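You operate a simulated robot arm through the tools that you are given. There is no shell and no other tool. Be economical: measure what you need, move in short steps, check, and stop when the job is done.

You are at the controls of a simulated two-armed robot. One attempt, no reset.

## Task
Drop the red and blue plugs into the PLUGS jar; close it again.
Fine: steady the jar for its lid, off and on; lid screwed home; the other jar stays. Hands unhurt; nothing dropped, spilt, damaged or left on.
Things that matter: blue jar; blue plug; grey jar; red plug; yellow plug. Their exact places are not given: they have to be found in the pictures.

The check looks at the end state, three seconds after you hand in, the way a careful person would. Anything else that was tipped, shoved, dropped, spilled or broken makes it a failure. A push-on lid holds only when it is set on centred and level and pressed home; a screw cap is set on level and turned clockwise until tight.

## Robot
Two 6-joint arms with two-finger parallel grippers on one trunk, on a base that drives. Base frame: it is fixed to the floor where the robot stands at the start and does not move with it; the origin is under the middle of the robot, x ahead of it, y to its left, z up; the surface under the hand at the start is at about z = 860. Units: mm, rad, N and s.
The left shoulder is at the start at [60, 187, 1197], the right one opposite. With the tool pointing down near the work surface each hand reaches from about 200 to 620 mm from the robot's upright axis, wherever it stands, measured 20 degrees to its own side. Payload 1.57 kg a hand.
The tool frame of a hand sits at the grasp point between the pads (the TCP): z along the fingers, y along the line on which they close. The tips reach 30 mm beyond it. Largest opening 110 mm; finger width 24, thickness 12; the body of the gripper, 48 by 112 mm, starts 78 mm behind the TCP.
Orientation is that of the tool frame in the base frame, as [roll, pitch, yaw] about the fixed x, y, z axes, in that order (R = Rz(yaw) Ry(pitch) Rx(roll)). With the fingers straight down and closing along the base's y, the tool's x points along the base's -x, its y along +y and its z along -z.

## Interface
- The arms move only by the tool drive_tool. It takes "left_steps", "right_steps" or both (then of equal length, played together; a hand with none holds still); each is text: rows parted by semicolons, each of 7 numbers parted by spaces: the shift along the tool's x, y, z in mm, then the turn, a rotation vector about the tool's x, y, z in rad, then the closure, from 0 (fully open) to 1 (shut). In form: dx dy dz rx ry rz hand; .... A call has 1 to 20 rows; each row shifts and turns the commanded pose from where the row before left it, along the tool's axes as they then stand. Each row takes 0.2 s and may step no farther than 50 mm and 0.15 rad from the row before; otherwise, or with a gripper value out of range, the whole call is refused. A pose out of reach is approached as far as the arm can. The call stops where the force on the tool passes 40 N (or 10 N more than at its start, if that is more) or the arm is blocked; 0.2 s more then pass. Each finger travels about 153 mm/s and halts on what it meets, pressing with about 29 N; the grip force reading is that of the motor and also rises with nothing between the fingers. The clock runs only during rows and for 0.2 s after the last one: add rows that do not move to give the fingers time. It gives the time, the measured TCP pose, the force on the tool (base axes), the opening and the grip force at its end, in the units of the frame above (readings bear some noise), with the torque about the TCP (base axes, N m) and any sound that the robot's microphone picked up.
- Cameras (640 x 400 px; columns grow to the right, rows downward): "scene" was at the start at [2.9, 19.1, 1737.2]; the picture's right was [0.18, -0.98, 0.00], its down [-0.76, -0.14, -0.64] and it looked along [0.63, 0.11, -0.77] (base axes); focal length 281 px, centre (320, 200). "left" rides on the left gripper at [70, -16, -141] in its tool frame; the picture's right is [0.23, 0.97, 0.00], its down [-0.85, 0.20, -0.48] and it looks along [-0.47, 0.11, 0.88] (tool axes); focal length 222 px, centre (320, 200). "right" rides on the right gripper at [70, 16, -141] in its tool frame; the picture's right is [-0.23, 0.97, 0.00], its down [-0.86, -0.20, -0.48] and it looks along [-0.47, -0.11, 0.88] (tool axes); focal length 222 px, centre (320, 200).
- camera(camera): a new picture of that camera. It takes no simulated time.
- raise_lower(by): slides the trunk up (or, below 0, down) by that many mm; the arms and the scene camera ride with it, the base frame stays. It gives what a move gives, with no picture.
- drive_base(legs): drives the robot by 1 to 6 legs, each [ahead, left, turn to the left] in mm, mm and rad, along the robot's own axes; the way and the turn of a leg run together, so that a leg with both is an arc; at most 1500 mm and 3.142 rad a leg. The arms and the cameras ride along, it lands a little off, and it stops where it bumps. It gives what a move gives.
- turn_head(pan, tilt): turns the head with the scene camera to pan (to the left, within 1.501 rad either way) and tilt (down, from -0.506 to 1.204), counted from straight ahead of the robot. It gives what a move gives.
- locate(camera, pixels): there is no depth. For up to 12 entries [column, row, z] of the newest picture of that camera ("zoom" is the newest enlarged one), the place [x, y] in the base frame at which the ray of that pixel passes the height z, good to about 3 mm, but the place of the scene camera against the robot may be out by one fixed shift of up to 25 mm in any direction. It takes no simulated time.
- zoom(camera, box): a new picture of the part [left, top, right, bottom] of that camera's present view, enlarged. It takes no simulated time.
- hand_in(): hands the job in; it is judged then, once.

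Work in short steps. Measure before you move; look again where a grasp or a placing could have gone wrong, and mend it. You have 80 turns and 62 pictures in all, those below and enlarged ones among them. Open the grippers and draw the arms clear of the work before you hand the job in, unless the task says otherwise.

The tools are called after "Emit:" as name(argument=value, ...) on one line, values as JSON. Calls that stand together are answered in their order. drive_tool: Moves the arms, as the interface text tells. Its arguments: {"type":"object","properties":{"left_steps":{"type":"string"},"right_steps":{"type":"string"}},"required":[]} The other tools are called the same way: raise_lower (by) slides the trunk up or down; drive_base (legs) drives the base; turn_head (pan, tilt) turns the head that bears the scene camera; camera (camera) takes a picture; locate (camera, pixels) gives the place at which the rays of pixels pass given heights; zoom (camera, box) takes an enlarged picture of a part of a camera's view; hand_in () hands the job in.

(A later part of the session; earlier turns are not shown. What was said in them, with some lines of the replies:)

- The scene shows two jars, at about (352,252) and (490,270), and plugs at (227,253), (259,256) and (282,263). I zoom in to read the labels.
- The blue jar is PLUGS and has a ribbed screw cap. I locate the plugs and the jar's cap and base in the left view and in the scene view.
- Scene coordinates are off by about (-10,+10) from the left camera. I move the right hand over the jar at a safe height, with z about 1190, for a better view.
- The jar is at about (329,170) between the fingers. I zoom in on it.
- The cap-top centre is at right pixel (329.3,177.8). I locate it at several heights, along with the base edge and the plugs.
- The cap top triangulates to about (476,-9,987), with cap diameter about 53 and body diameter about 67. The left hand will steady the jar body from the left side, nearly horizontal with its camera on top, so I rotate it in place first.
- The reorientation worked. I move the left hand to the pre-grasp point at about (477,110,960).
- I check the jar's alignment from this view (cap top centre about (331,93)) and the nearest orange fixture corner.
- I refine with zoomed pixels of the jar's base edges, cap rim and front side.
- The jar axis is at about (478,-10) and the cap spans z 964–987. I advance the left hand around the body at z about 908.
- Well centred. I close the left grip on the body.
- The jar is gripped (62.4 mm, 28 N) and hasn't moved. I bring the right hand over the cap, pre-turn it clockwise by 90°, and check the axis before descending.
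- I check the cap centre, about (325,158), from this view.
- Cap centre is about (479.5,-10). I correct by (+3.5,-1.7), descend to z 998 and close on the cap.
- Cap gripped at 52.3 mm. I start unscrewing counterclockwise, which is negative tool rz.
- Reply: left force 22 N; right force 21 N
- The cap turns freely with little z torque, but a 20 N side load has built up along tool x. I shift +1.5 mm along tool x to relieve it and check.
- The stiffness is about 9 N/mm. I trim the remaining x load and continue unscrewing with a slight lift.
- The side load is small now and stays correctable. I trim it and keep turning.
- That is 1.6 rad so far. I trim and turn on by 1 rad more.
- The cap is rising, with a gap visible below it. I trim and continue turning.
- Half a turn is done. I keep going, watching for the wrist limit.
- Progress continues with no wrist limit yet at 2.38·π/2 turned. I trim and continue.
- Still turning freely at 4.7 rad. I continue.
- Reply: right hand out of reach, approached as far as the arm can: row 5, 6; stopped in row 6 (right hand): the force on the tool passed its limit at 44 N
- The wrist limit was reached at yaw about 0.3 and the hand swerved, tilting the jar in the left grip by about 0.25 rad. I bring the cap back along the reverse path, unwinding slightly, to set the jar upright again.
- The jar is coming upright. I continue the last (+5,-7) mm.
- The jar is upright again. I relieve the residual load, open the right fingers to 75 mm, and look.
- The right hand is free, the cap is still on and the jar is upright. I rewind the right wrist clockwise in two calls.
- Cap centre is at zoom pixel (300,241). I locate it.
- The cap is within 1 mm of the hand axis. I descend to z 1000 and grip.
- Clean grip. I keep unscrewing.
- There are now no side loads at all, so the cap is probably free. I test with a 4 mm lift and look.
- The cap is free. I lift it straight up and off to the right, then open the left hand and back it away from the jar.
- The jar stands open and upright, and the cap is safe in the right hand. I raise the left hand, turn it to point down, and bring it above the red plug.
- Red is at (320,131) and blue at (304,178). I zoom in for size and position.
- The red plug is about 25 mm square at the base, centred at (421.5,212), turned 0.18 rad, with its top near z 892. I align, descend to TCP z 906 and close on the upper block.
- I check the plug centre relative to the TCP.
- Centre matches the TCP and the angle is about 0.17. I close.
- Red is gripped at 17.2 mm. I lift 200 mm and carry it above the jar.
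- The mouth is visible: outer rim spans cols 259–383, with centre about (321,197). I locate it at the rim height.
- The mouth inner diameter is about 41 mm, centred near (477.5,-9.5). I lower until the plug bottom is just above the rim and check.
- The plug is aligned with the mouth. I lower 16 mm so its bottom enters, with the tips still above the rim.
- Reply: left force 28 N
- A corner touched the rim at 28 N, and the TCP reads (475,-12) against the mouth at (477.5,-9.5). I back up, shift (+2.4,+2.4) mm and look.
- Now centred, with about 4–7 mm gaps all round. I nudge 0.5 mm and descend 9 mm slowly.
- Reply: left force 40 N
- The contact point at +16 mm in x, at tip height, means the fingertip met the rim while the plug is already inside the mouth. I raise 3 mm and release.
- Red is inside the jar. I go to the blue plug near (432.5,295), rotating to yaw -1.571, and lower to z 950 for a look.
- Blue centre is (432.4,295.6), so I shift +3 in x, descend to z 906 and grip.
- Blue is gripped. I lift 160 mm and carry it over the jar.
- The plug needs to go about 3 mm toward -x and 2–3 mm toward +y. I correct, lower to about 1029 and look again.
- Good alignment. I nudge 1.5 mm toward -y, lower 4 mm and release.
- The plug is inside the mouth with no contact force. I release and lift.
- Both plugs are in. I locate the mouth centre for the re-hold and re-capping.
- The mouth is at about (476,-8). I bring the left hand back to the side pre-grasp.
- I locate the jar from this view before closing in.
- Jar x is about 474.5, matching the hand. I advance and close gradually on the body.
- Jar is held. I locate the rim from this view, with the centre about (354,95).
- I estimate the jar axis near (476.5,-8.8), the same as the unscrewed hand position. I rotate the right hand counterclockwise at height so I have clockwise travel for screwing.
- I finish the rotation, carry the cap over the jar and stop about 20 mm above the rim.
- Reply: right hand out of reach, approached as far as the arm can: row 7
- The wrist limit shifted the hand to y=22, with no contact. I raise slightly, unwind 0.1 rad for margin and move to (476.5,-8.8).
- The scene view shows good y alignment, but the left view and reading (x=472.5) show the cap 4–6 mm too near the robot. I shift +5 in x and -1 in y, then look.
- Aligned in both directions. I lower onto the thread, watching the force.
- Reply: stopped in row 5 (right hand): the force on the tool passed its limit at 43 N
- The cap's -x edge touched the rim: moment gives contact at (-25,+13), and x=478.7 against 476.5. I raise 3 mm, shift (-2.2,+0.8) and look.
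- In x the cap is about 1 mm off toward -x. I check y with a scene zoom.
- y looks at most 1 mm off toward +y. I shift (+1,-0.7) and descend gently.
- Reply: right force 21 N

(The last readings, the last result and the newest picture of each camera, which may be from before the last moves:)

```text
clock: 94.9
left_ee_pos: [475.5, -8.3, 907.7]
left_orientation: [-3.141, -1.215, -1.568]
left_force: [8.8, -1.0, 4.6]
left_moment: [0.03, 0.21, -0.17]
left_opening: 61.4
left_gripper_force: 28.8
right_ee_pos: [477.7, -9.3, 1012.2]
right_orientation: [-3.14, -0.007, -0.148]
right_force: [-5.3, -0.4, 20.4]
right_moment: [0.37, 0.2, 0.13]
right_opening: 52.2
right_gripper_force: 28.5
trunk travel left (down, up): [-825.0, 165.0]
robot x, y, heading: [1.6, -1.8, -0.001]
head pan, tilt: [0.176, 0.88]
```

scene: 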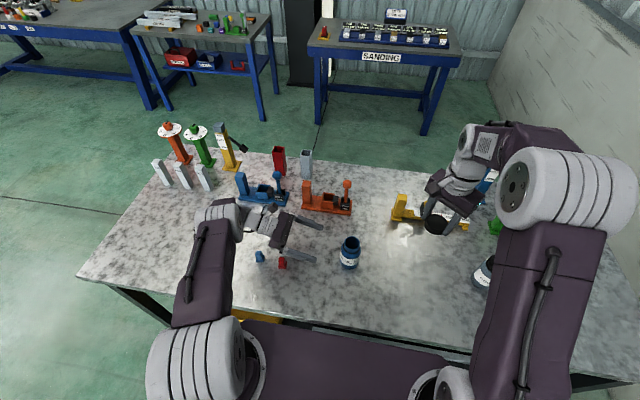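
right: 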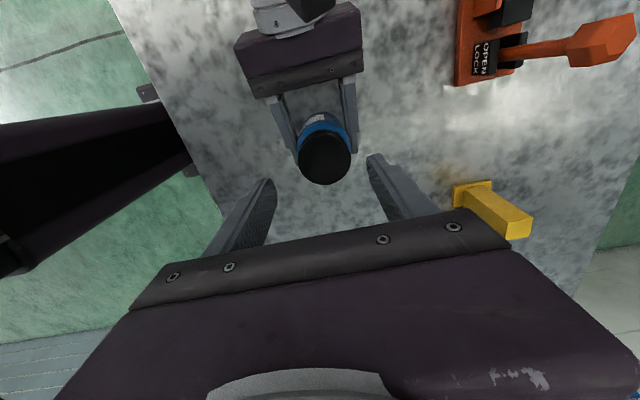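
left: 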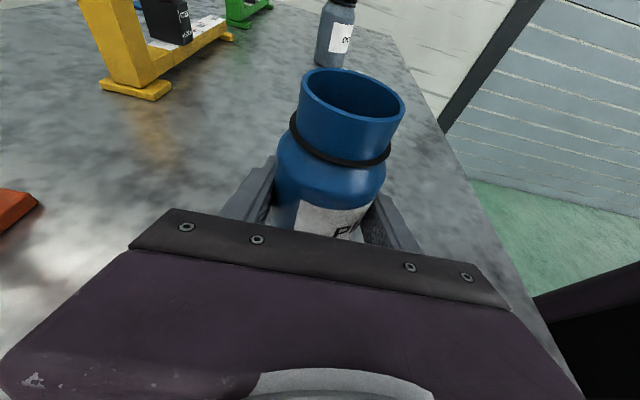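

Now the contact is on the +y edge. I raise a little, shift (-1,+1.5) and press down again.

Emit:
drive_tool(right_steps="0 0 -3 0 0 0 0.9;-1.2 -1.3 0 0 0 0 0.9;0 0 0 0 0 0 0.9;0 0 1.5 0 0 0 0.9;0 0 1.5 0 0 0 0.9;0 0 1.5 0 0 0 0.9;0 0 1.5 0 0 0 0.9")

```text
clock: 96.5
left_ee_pos: [475.8, -9.4, 908.5]
left_orientation: [3.134, -1.218, -1.564]
left_force: [-1.0, -2.3, 13.7]
left_moment: [0.7, -0.37, -0.06]
left_opening: 61.6
left_gripper_force: 29.2
right_ee_pos: [475.0, -6.4, 1004.5]
right_orientation: [-3.141, -0.004, -0.15]
right_force: [2.3, 3.2, -2.3]
right_moment: [0.05, -0.05, -0.03]
right_opening: 52.8
right_gripper_force: 29.3
trunk travel left (down, up): [-825.0, 165.0]
robot x, y, heading: [1.8, 1.0, -0.0]
head pan, tilt: [0.176, 0.88]
```

The skirt slipped over the neck (z 1004.5, no load). I lower on until the threads meet.

Emit:
drive_tool(right_steps="0.2 -0.3 1.5 0 0 0 0.9;0 0 1 0 0 0 0.9;0 0 1 0 0 0 0.9;0 0 0.5 0 0 0 0.9")

```text
clock: 97.5
left_ee_pos: [475.3, -9.9, 908.3]
left_orientation: [3.134, -1.217, -1.562]
left_force: [-0.6, -7.6, 6.5]
left_moment: [0.08, 0.18, -0.1]
left_opening: 61.2
left_gripper_force: 28.9
right_ee_pos: [477.7, -7.6, 1004.0]
right_orientation: [-3.14, -0.004, -0.148]
right_force: [-2.1, 5.4, 3.6]
right_moment: [0.2, 0.03, 0.03]
right_opening: 52.5
right_gripper_force: 28.8
trunk travel left (down, up): [-825.0, 165.0]
robot x, y, heading: [-2.8, 0.3, 0.001]
head pan, tilt: [0.176, 0.88]
```

Light contact. I begin turning clockwise with a slight downward feed.

Emit:
drive_tool(right_steps="-0.2 -0.4 0.5 0 0 0 0.9;0 0 0.1 0 0 0.1 0.9;0 0 0.1 0 0 0.1 0.9;0 0 0.1 0 0 0.1 0.9;0 0 0.1 0 0 0.1 0.9;0 0 0.1 0 0 0.1 0.9;0 0 0.1 0 0 0.1 0.9;0 0 0.1 0 0 0.1 0.9;0 0 0.1 0 0 0.1 0.9")

```text
clock: 99.5
left_ee_pos: [476.4, -9.5, 908.3]
left_orientation: [3.136, -1.216, -1.565]
left_force: [-2.0, 0.4, 5.1]
left_moment: [-0.09, 0.09, -0.04]
left_opening: 61.3
left_gripper_force: 28.5
right_ee_pos: [477.3, -6.6, 1000.8]
right_orientation: [-3.138, -0.002, -0.952]
right_force: [-1.3, -0.6, -0.6]
right_moment: [0.01, 0.01, -0.01]
right_opening: 52.7
right_gripper_force: 29.0
trunk travel left (down, up): [-825.0, 165.0]
robot x, y, heading: [-0.9, 1.0, -0.001]
head pan, tilt: [0.176, 0.88]
```

No load yet. I feed down a bit more while turning.

Emit:
drive_tool(right_steps="0 0 0.4 0 0 0.1 0.9;0 0 0.4 0 0 0.1 0.9;0 0 0.4 0 0 0.1 0.9;0 0 0.3 0 0 0.1 0.9;0 0 0.2 0 0 0.1 0.9;0 0 0.1 0 0 0.1 0.9")

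```text
clock: 100.9
left_ee_pos: [476.9, -9.5, 908.0]
left_orientation: [3.136, -1.217, -1.563]
left_force: [2.7, 2.6, 5.1]
left_moment: [-0.15, 0.25, -0.08]
left_opening: 61.3
left_gripper_force: 28.7
right_ee_pos: [476.3, -5.5, 999.8]
right_orientation: [-3.139, -0.001, -1.55]
right_force: [-4.4, -1.4, -0.3]
right_moment: [-0.05, 0.12, 0.02]
right_opening: 52.5
right_gripper_force: 29.2
trunk travel left (down, up): [-825.0, 165.0]
robot x, y, heading: [0.4, -2.4, -0.005]
head pan, tilt: [0.176, 0.88]
```

Turns are limited, so I take a longer clockwise run.

Emit:
drive_tool(right_steps="0.1 0.4 0.08 0 0 0.12 0.9;0 0 0.08 0 0 0.12 0.9;0 0 0.08 0 0 0.12 0.9;0 0 0.08 0 0 0.12 0.9;0 0 0.08 0 0 0.12 0.9;0 0 0.08 0 0 0.12 0.9;0 0 0.08 0 0 0.12 0.9;0 0 0.08 0 0 0.12 0.9;0 0 0.08 0 0 0.12 0.9;0 0 0.08 0 0 0.12 0.9;0 0 0.08 0 0 0.12 0.9;0 0 0.08 0 0 0.12 0.9;0 0 0.08 0 0 0.12 0.9;0 0 0.08 0 0 0.12 0.9;0 0 0.08 0 0 0.12 0.9;0 0 0.08 0 0 0.12 0.9")

```text
clock: 104.3
left_ee_pos: [477.0, -8.9, 908.7]
left_orientation: [3.137, -1.216, -1.565]
left_force: [16.7, -11.7, 4.8]
left_moment: [0.74, 0.59, -0.22]
left_opening: 61.2
left_gripper_force: 29.0
right_ee_pos: [478.3, -6.1, 997.6]
right_orientation: [3.137, 0.003, 2.808]
right_force: [-13.8, 12.2, -0.5]
right_moment: [0.38, 0.42, 0.18]
right_opening: 52.2
right_gripper_force: 28.5
trunk travel left (down, up): [-825.0, 165.0]
robot x, y, heading: [1.8, -1.6, -0.002]
head pan, tilt: [0.176, 0.88]
```

The threads are engaged, with side load and 0.18 N·m torque. I trim and continue clockwise to yaw about 1.6.

Emit:
drive_tool(right_steps="1.5 0.6 0 0 0 0 0.9;0 0 0.06 0 0 0.12 0.9;0 0 0.06 0 0 0.12 0.9;0 0 0.06 0 0 0.12 0.9;0 0 0.06 0 0 0.12 0.9;0 0 0.06 0 0 0.12 0.9;0 0 0.06 0 0 0.12 0.9;0 0 0.06 0 0 0.12 0.9;0 0 0.06 0 0 0.12 0.9;0 0 0.06 0 0 0.12 0.9;0 0 0.06 0 0 0.12 0.9")

Emit:
zoom(camera="left", box=[230, 20, 430, 250])

```text
clock: 106.7
left_ee_pos: [476.0, -8.7, 907.8]
left_orientation: [3.132, -1.217, -1.561]
left_force: [-5.0, -0.7, 9.0]
left_moment: [0.07, -0.33, -0.01]
left_opening: 61.5
left_gripper_force: 28.8
right_ee_pos: [476.0, -5.9, 997.0]
right_orientation: [3.136, 0.001, 1.61]
right_force: [2.6, -0.5, -6.4]
right_moment: [-0.18, 0.12, 0.01]
right_opening: 52.2
right_gripper_force: 29.5
trunk travel left (down, up): [-825.0, 165.0]
robot x, y, heading: [0.3, 0.9, 0.0]
head pan, tilt: [0.176, 0.88]
```

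```text
1.74 times, centred on (330, 135) of left
```

zoom: 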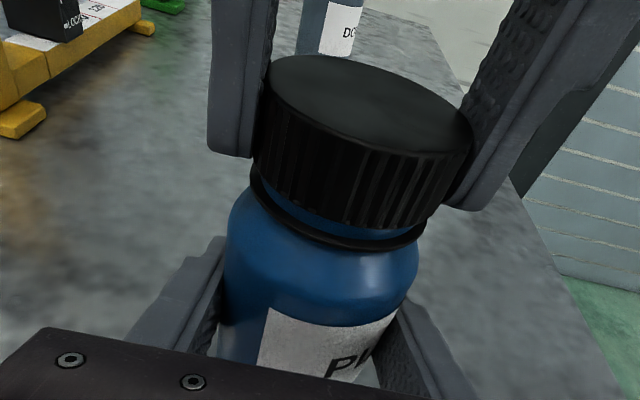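

The cap is level and threaded, about 2–3 mm from home. I regrip: open, raise, rewind counterclockwise 4.3 rad.

Emit:
drive_tool(right_steps="0 0.3 0.5 0 0 0 0.9;0 0 0 0 0 0 0.45;0 0 0 0 0 0 0.32;0 0 0 0 0 0 0.32;0 0 -20 0 0 0 0.32;0 0 -30 0 0 0 0.32;0 0 0 0 0 -0.14 0.32;0 0 0 0 0 -0.14 0.32;0 0 0 0 0 -0.14 0.32;0 0 0 0 0 -0.14 0.32;0 0 0 0 0 -0.14 0.32;0 0 0 0 0 -0.14 0.32;0 0 0 0 0 -0.14 0.32;0 0 0 0 0 -0.14 0.32;0 0 0 0 0 -0.14 0.32;0 0 0 0 0 -0.14 0.32;0 0 0 0 0 -0.14 0.32;0 0 0 0 0 -0.14 0.32;0 0 0 0 0 -0.14 0.32;0 0 0 0 0 -0.14 0.32")

Emit:
drive_tool(right_steps="0 0 0 0 0 -0.14 0.32;0 0 0 0 0 -0.14 0.32;0 0 0 0 0 -0.14 0.32;0 0 0 0 0 -0.14 0.32;0 0 0 0 0 -0.14 0.32;0 0 0 0 0 -0.14 0.32;0 0 0 0 0 -0.14 0.32;0 0 0 0 0 -0.14 0.32;0 0 0 0 0 -0.14 0.32;0 0 0 0 0 -0.14 0.32;0 0 0 0 0 -0.14 0.32;0 0 0 0 0 -0.14 0.32;0 0 0 0 0 -0.14 0.32;0 0 0 0 0 -0.14 0.32;0 0 0 0 0 -0.14 0.32;0 0 0 0 0 -0.14 0.32;0 0 0 0 0 -0.14 0.32;0 0 0 0 0 0 0.32")

```text
clock: 110.9
left_ee_pos: [478.0, -9.6, 909.3]
left_orientation: [3.134, -1.216, -1.562]
left_force: [-0.8, 0.4, 0.2]
left_moment: [-0.02, 0.06, -0.03]
left_opening: 61.2
left_gripper_force: 29.0
right_ee_pos: [476.1, -5.5, 1047.2]
right_orientation: [-3.14, 0.004, -2.708]
right_force: [0.3, -0.1, 0.2]
right_moment: [0.0, 0.0, -0.03]
right_opening: 74.5
right_gripper_force: 0.1
trunk travel left (down, up): [-825.0, 165.0]
robot x, y, heading: [0.4, 1.5, 0.0]
head pan, tilt: [0.176, 0.88]
```

```text
clock: 114.7
left_ee_pos: [476.7, -9.6, 908.3]
left_orientation: [3.132, -1.215, -1.56]
left_force: [-0.3, -0.6, 0.2]
left_moment: [-0.08, -0.01, 0.03]
left_opening: 61.5
left_gripper_force: 28.9
right_ee_pos: [477.5, -4.8, 1046.6]
right_orientation: [-3.139, -0.003, -0.329]
right_force: [-1.6, 0.0, 0.1]
right_moment: [-0.04, 0.0, 0.03]
right_opening: 74.7
right_gripper_force: 0.0
trunk travel left (down, up): [-825.0, 165.0]
robot x, y, heading: [0.5, 5.4, -0.001]
head pan, tilt: [0.176, 0.88]
```

I recentre by -2.5 mm in y, descend, regrip and start turning clockwise.

Emit:
drive_tool(right_steps="0.8 2.4 20 0 0 0 0.32;0 0 20 0 0 0 0.32;0 0 10.5 0 0 0 0.32;0 0 0 0 0 0 0.42;0 0 0 0 0 0 0.48;0 0 0 0 0 0 0.55;0 0 0 0 0 0 0.7;0 0 0 0 0 0 0.9;0 0 0 0 0 0 0.9;0 0 0.05 0 0 0.1 0.9;0 0 0.05 0 0 0.1 0.9;0 0 0.05 0 0 0.1 0.9;0 0 0.05 0 0 0.1 0.9;0 0 0.05 0 0 0.1 0.9")

```text
clock: 117.7
left_ee_pos: [476.6, -9.2, 907.1]
left_orientation: [3.134, -1.216, -1.561]
left_force: [-8.9, -12.1, 3.8]
left_moment: [0.46, -0.76, 0.03]
left_opening: 61.3
left_gripper_force: 29.4
right_ee_pos: [476.7, -7.0, 994.7]
right_orientation: [-3.136, -0.005, -0.834]
right_force: [9.3, 11.1, -2.7]
right_moment: [0.39, -0.07, -0.02]
right_opening: 52.8
right_gripper_force: 29.7
trunk travel left (down, up): [-825.0, 165.0]
robot x, y, heading: [0.8, -3.1, -0.001]
head pan, tilt: [0.176, 0.88]
```

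I trim and continue clockwise by 1.5 rad.

Emit:
drive_tool(right_steps="-0.2 -1.3 0 0 0 0 0.9;0 0 0.05 0 0 0.11 0.9;0 0 0.05 0 0 0.11 0.9;0 0 0.05 0 0 0.11 0.9;0 0 0.05 0 0 0.11 0.9;0 0 0.05 0 0 0.11 0.9;0 0 0.05 0 0 0.11 0.9;0 0 0.05 0 0 0.11 0.9;0 0 0.05 0 0 0.11 0.9;0 0 0.05 0 0 0.11 0.9;0 0 0.05 0 0 0.11 0.9;0 0 0.05 0 0 0.11 0.9;0 0 0.05 0 0 0.11 0.9;0 0 0.05 0 0 0.11 0.9;0 0 0.05 0 0 0.11 0.9")

```text
clock: 120.9
left_ee_pos: [477.7, -8.5, 907.1]
left_orientation: [3.131, -1.217, -1.561]
left_force: [9.6, 6.1, -2.0]
left_moment: [-0.36, 0.05, -0.04]
left_opening: 61.4
left_gripper_force: 29.2
right_ee_pos: [477.2, -7.5, 994.1]
right_orientation: [-3.139, 0.0, -2.374]
right_force: [-10.5, -5.2, 1.8]
right_moment: [-0.16, 0.83, 0.04]
right_opening: 52.5
right_gripper_force: 28.7
trunk travel left (down, up): [-825.0, 165.0]
robot x, y, heading: [-0.4, 0.9, 0.006]
head pan, tilt: [0.176, 0.88]
```

I trim and turn on to yaw about 1.7, watching for tightening torque.

Emit:
drive_tool(right_steps="1 0.3 0 0 0 0 0.9;0 0 0.04 0 0 0.12 0.9;0 0 0.04 0 0 0.12 0.9;0 0 0.04 0 0 0.12 0.9;0 0 0.04 0 0 0.12 0.9;0 0 0.04 0 0 0.12 0.9;0 0 0.04 0 0 0.12 0.9;0 0 0.04 0 0 0.12 0.9;0 0 0.04 0 0 0.12 0.9;0 0 0.04 0 0 0.12 0.9;0 0 0.04 0 0 0.12 0.9;0 0 0.04 0 0 0.12 0.9;0 0 0.04 0 0 0.12 0.9;0 0 0.04 0 0 0.12 0.9;0 0 0.04 0 0 0.12 0.9;0 0 0.04 0 0 0.12 0.9;0 0 0.04 0 0 0.12 0.9;0 0 0.04 0 0 0.12 0.9;0 0 0.04 0 0 0.12 0.9")

Emit:
zoom(camera="left", box=[230, 20, 430, 250])

```text
clock: 124.9
left_ee_pos: [477.2, -9.6, 907.4]
left_orientation: [3.133, -1.216, -1.56]
left_force: [-5.2, -3.4, -0.3]
left_moment: [0.22, -0.38, -0.77]
left_opening: 62.4
left_gripper_force: 28.8
right_ee_pos: [477.0, -7.0, 994.1]
right_orientation: [3.136, -0.001, 1.75]
right_force: [4.3, 3.6, 0.3]
right_moment: [-0.02, 0.01, 0.73]
right_opening: 52.6
right_gripper_force: 28.9
trunk travel left (down, up): [-825.0, 165.0]
robot x, y, heading: [3.5, -5.9, 0.002]
head pan, tilt: [0.176, 0.88]
```

```text
1.74 times, centred on (330, 135) of left
5 turns are left
```

zoom: 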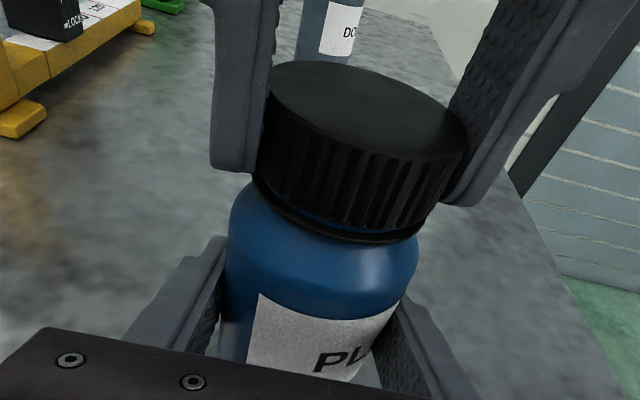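

Torque has risen to 0.73 N·m and the cap sits home on the collar as at the start. I release the cap, raise the right hand, then free the jar and draw the left hand back.

Emit:
drive_tool(right_steps="0 0 0 0 0 -0.02 0.9;0 0 0 0 0 0 0.45;0 0 0 0 0 0 0.32;0 0 0 0 0 0 0.32;0 0 -20 0 0 0 0.32;0 0 -40 0 0 0 0.32;0 0 -40 0 0 0 0.32;0 0 -40 0 0 0 0.32;0 0 -40 0 0 0 0.2;-40 0 0 0 0 0 0;-40 0 0 0 0 0 0;-40 0 0 0 0 0 0;-40 0 0 0 0 0 0")

Emit:
drive_tool(left_steps="0 0 0 0 0 0 0.4;0 0 0 0 0 0 0.35;0 0 0 0 0 0 0.2;0 0 0 0 0 0 0;0 0 0 0 0 0 0;0 0 -30 0 0 0 0;0 0 -30 0 0 0 0;0 0 -35 0 0 0 0;0 0 -35 0 0 0 0;30 0 -30 0 0 0 0;30 0 -30 0 0 0 0;30 0 -30 0 0 0 0;0 0 0 0 0 0 0")

Emit:
zoom(camera="scene", box=[210, 190, 530, 300])

```text
clock: 127.7
left_ee_pos: [476.9, -9.9, 907.0]
left_orientation: [3.132, -1.216, -1.558]
left_force: [0.6, -0.9, 0.2]
left_moment: [-0.02, -0.05, 0.04]
left_opening: 62.4
left_gripper_force: 28.5
right_ee_pos: [507.6, -165.7, 1173.5]
right_orientation: [3.138, -0.001, 1.772]
right_force: [0.8, 0.0, -0.2]
right_moment: [-0.01, 0.02, 0.0]
right_opening: 110.1
right_gripper_force: 0.1
trunk travel left (down, up): [-825.0, 165.0]
robot x, y, heading: [1.4, -1.4, -0.0]
head pan, tilt: [0.176, 0.88]
```

```text
clock: 130.5
left_ee_pos: [476.2, 164.6, 1068.1]
left_orientation: [3.132, -1.218, -1.558]
left_force: [0.1, 0.4, 0.2]
left_moment: [-0.01, 0.0, 0.04]
left_opening: 110.2
left_gripper_force: 0.1
right_ee_pos: [506.7, -164.1, 1174.2]
right_orientation: [3.138, 0.0, 1.77]
right_force: [0.0, 0.3, -0.2]
right_moment: [0.01, 0.02, 0.02]
right_opening: 109.9
right_gripper_force: 0.1
trunk travel left (down, up): [-825.0, 165.0]
robot x, y, heading: [2.2, -2.1, 0.002]
head pan, tilt: [0.176, 0.88]
```

```text
2.00 times, centred on (370, 245) of scene
4 turns are left
```

zoom: 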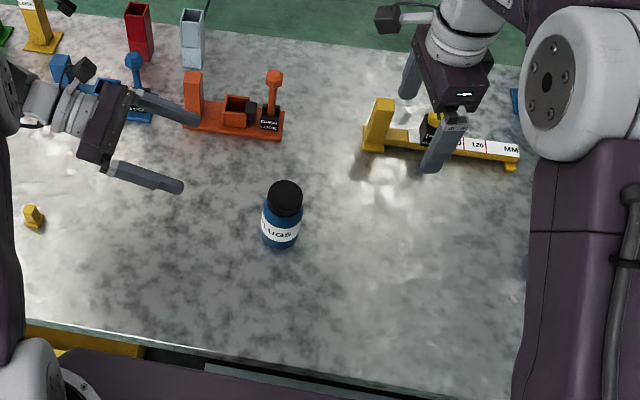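

The jar stands closed with its cap level, both hands are open and clear, and the yellow plug is untouched. I hand in.

Emit:
hand_in()

```text
The job is handed in.
```

The red and blue plugs are in the PLUGS jar. Its lid is screwed on until the torque rose to 0.73 N·m, and I've handed the job in with both hands open and clear.

- **Jar tilt:** while I was unscrewing the lid, the right wrist hit its limit and tipped the jar about 0.25 rad in the left hand's grip. I brought it back upright with the lid still on, and nothing spilled.
- **Contact with the rim:** a fingertip pressed on the jar rim at about 39 N while I was dropping in the red plug. The lid also bumped the rim, at up to 43 N, before it slipped on.
- **Jar position:** the jar turned a few degrees and may have moved a few millimetres from where it started.
- **Other items:** I didn't touch the yellow plug or the grey jar. The arm hid the grey jar in my last picture, so I couldn't check it there.
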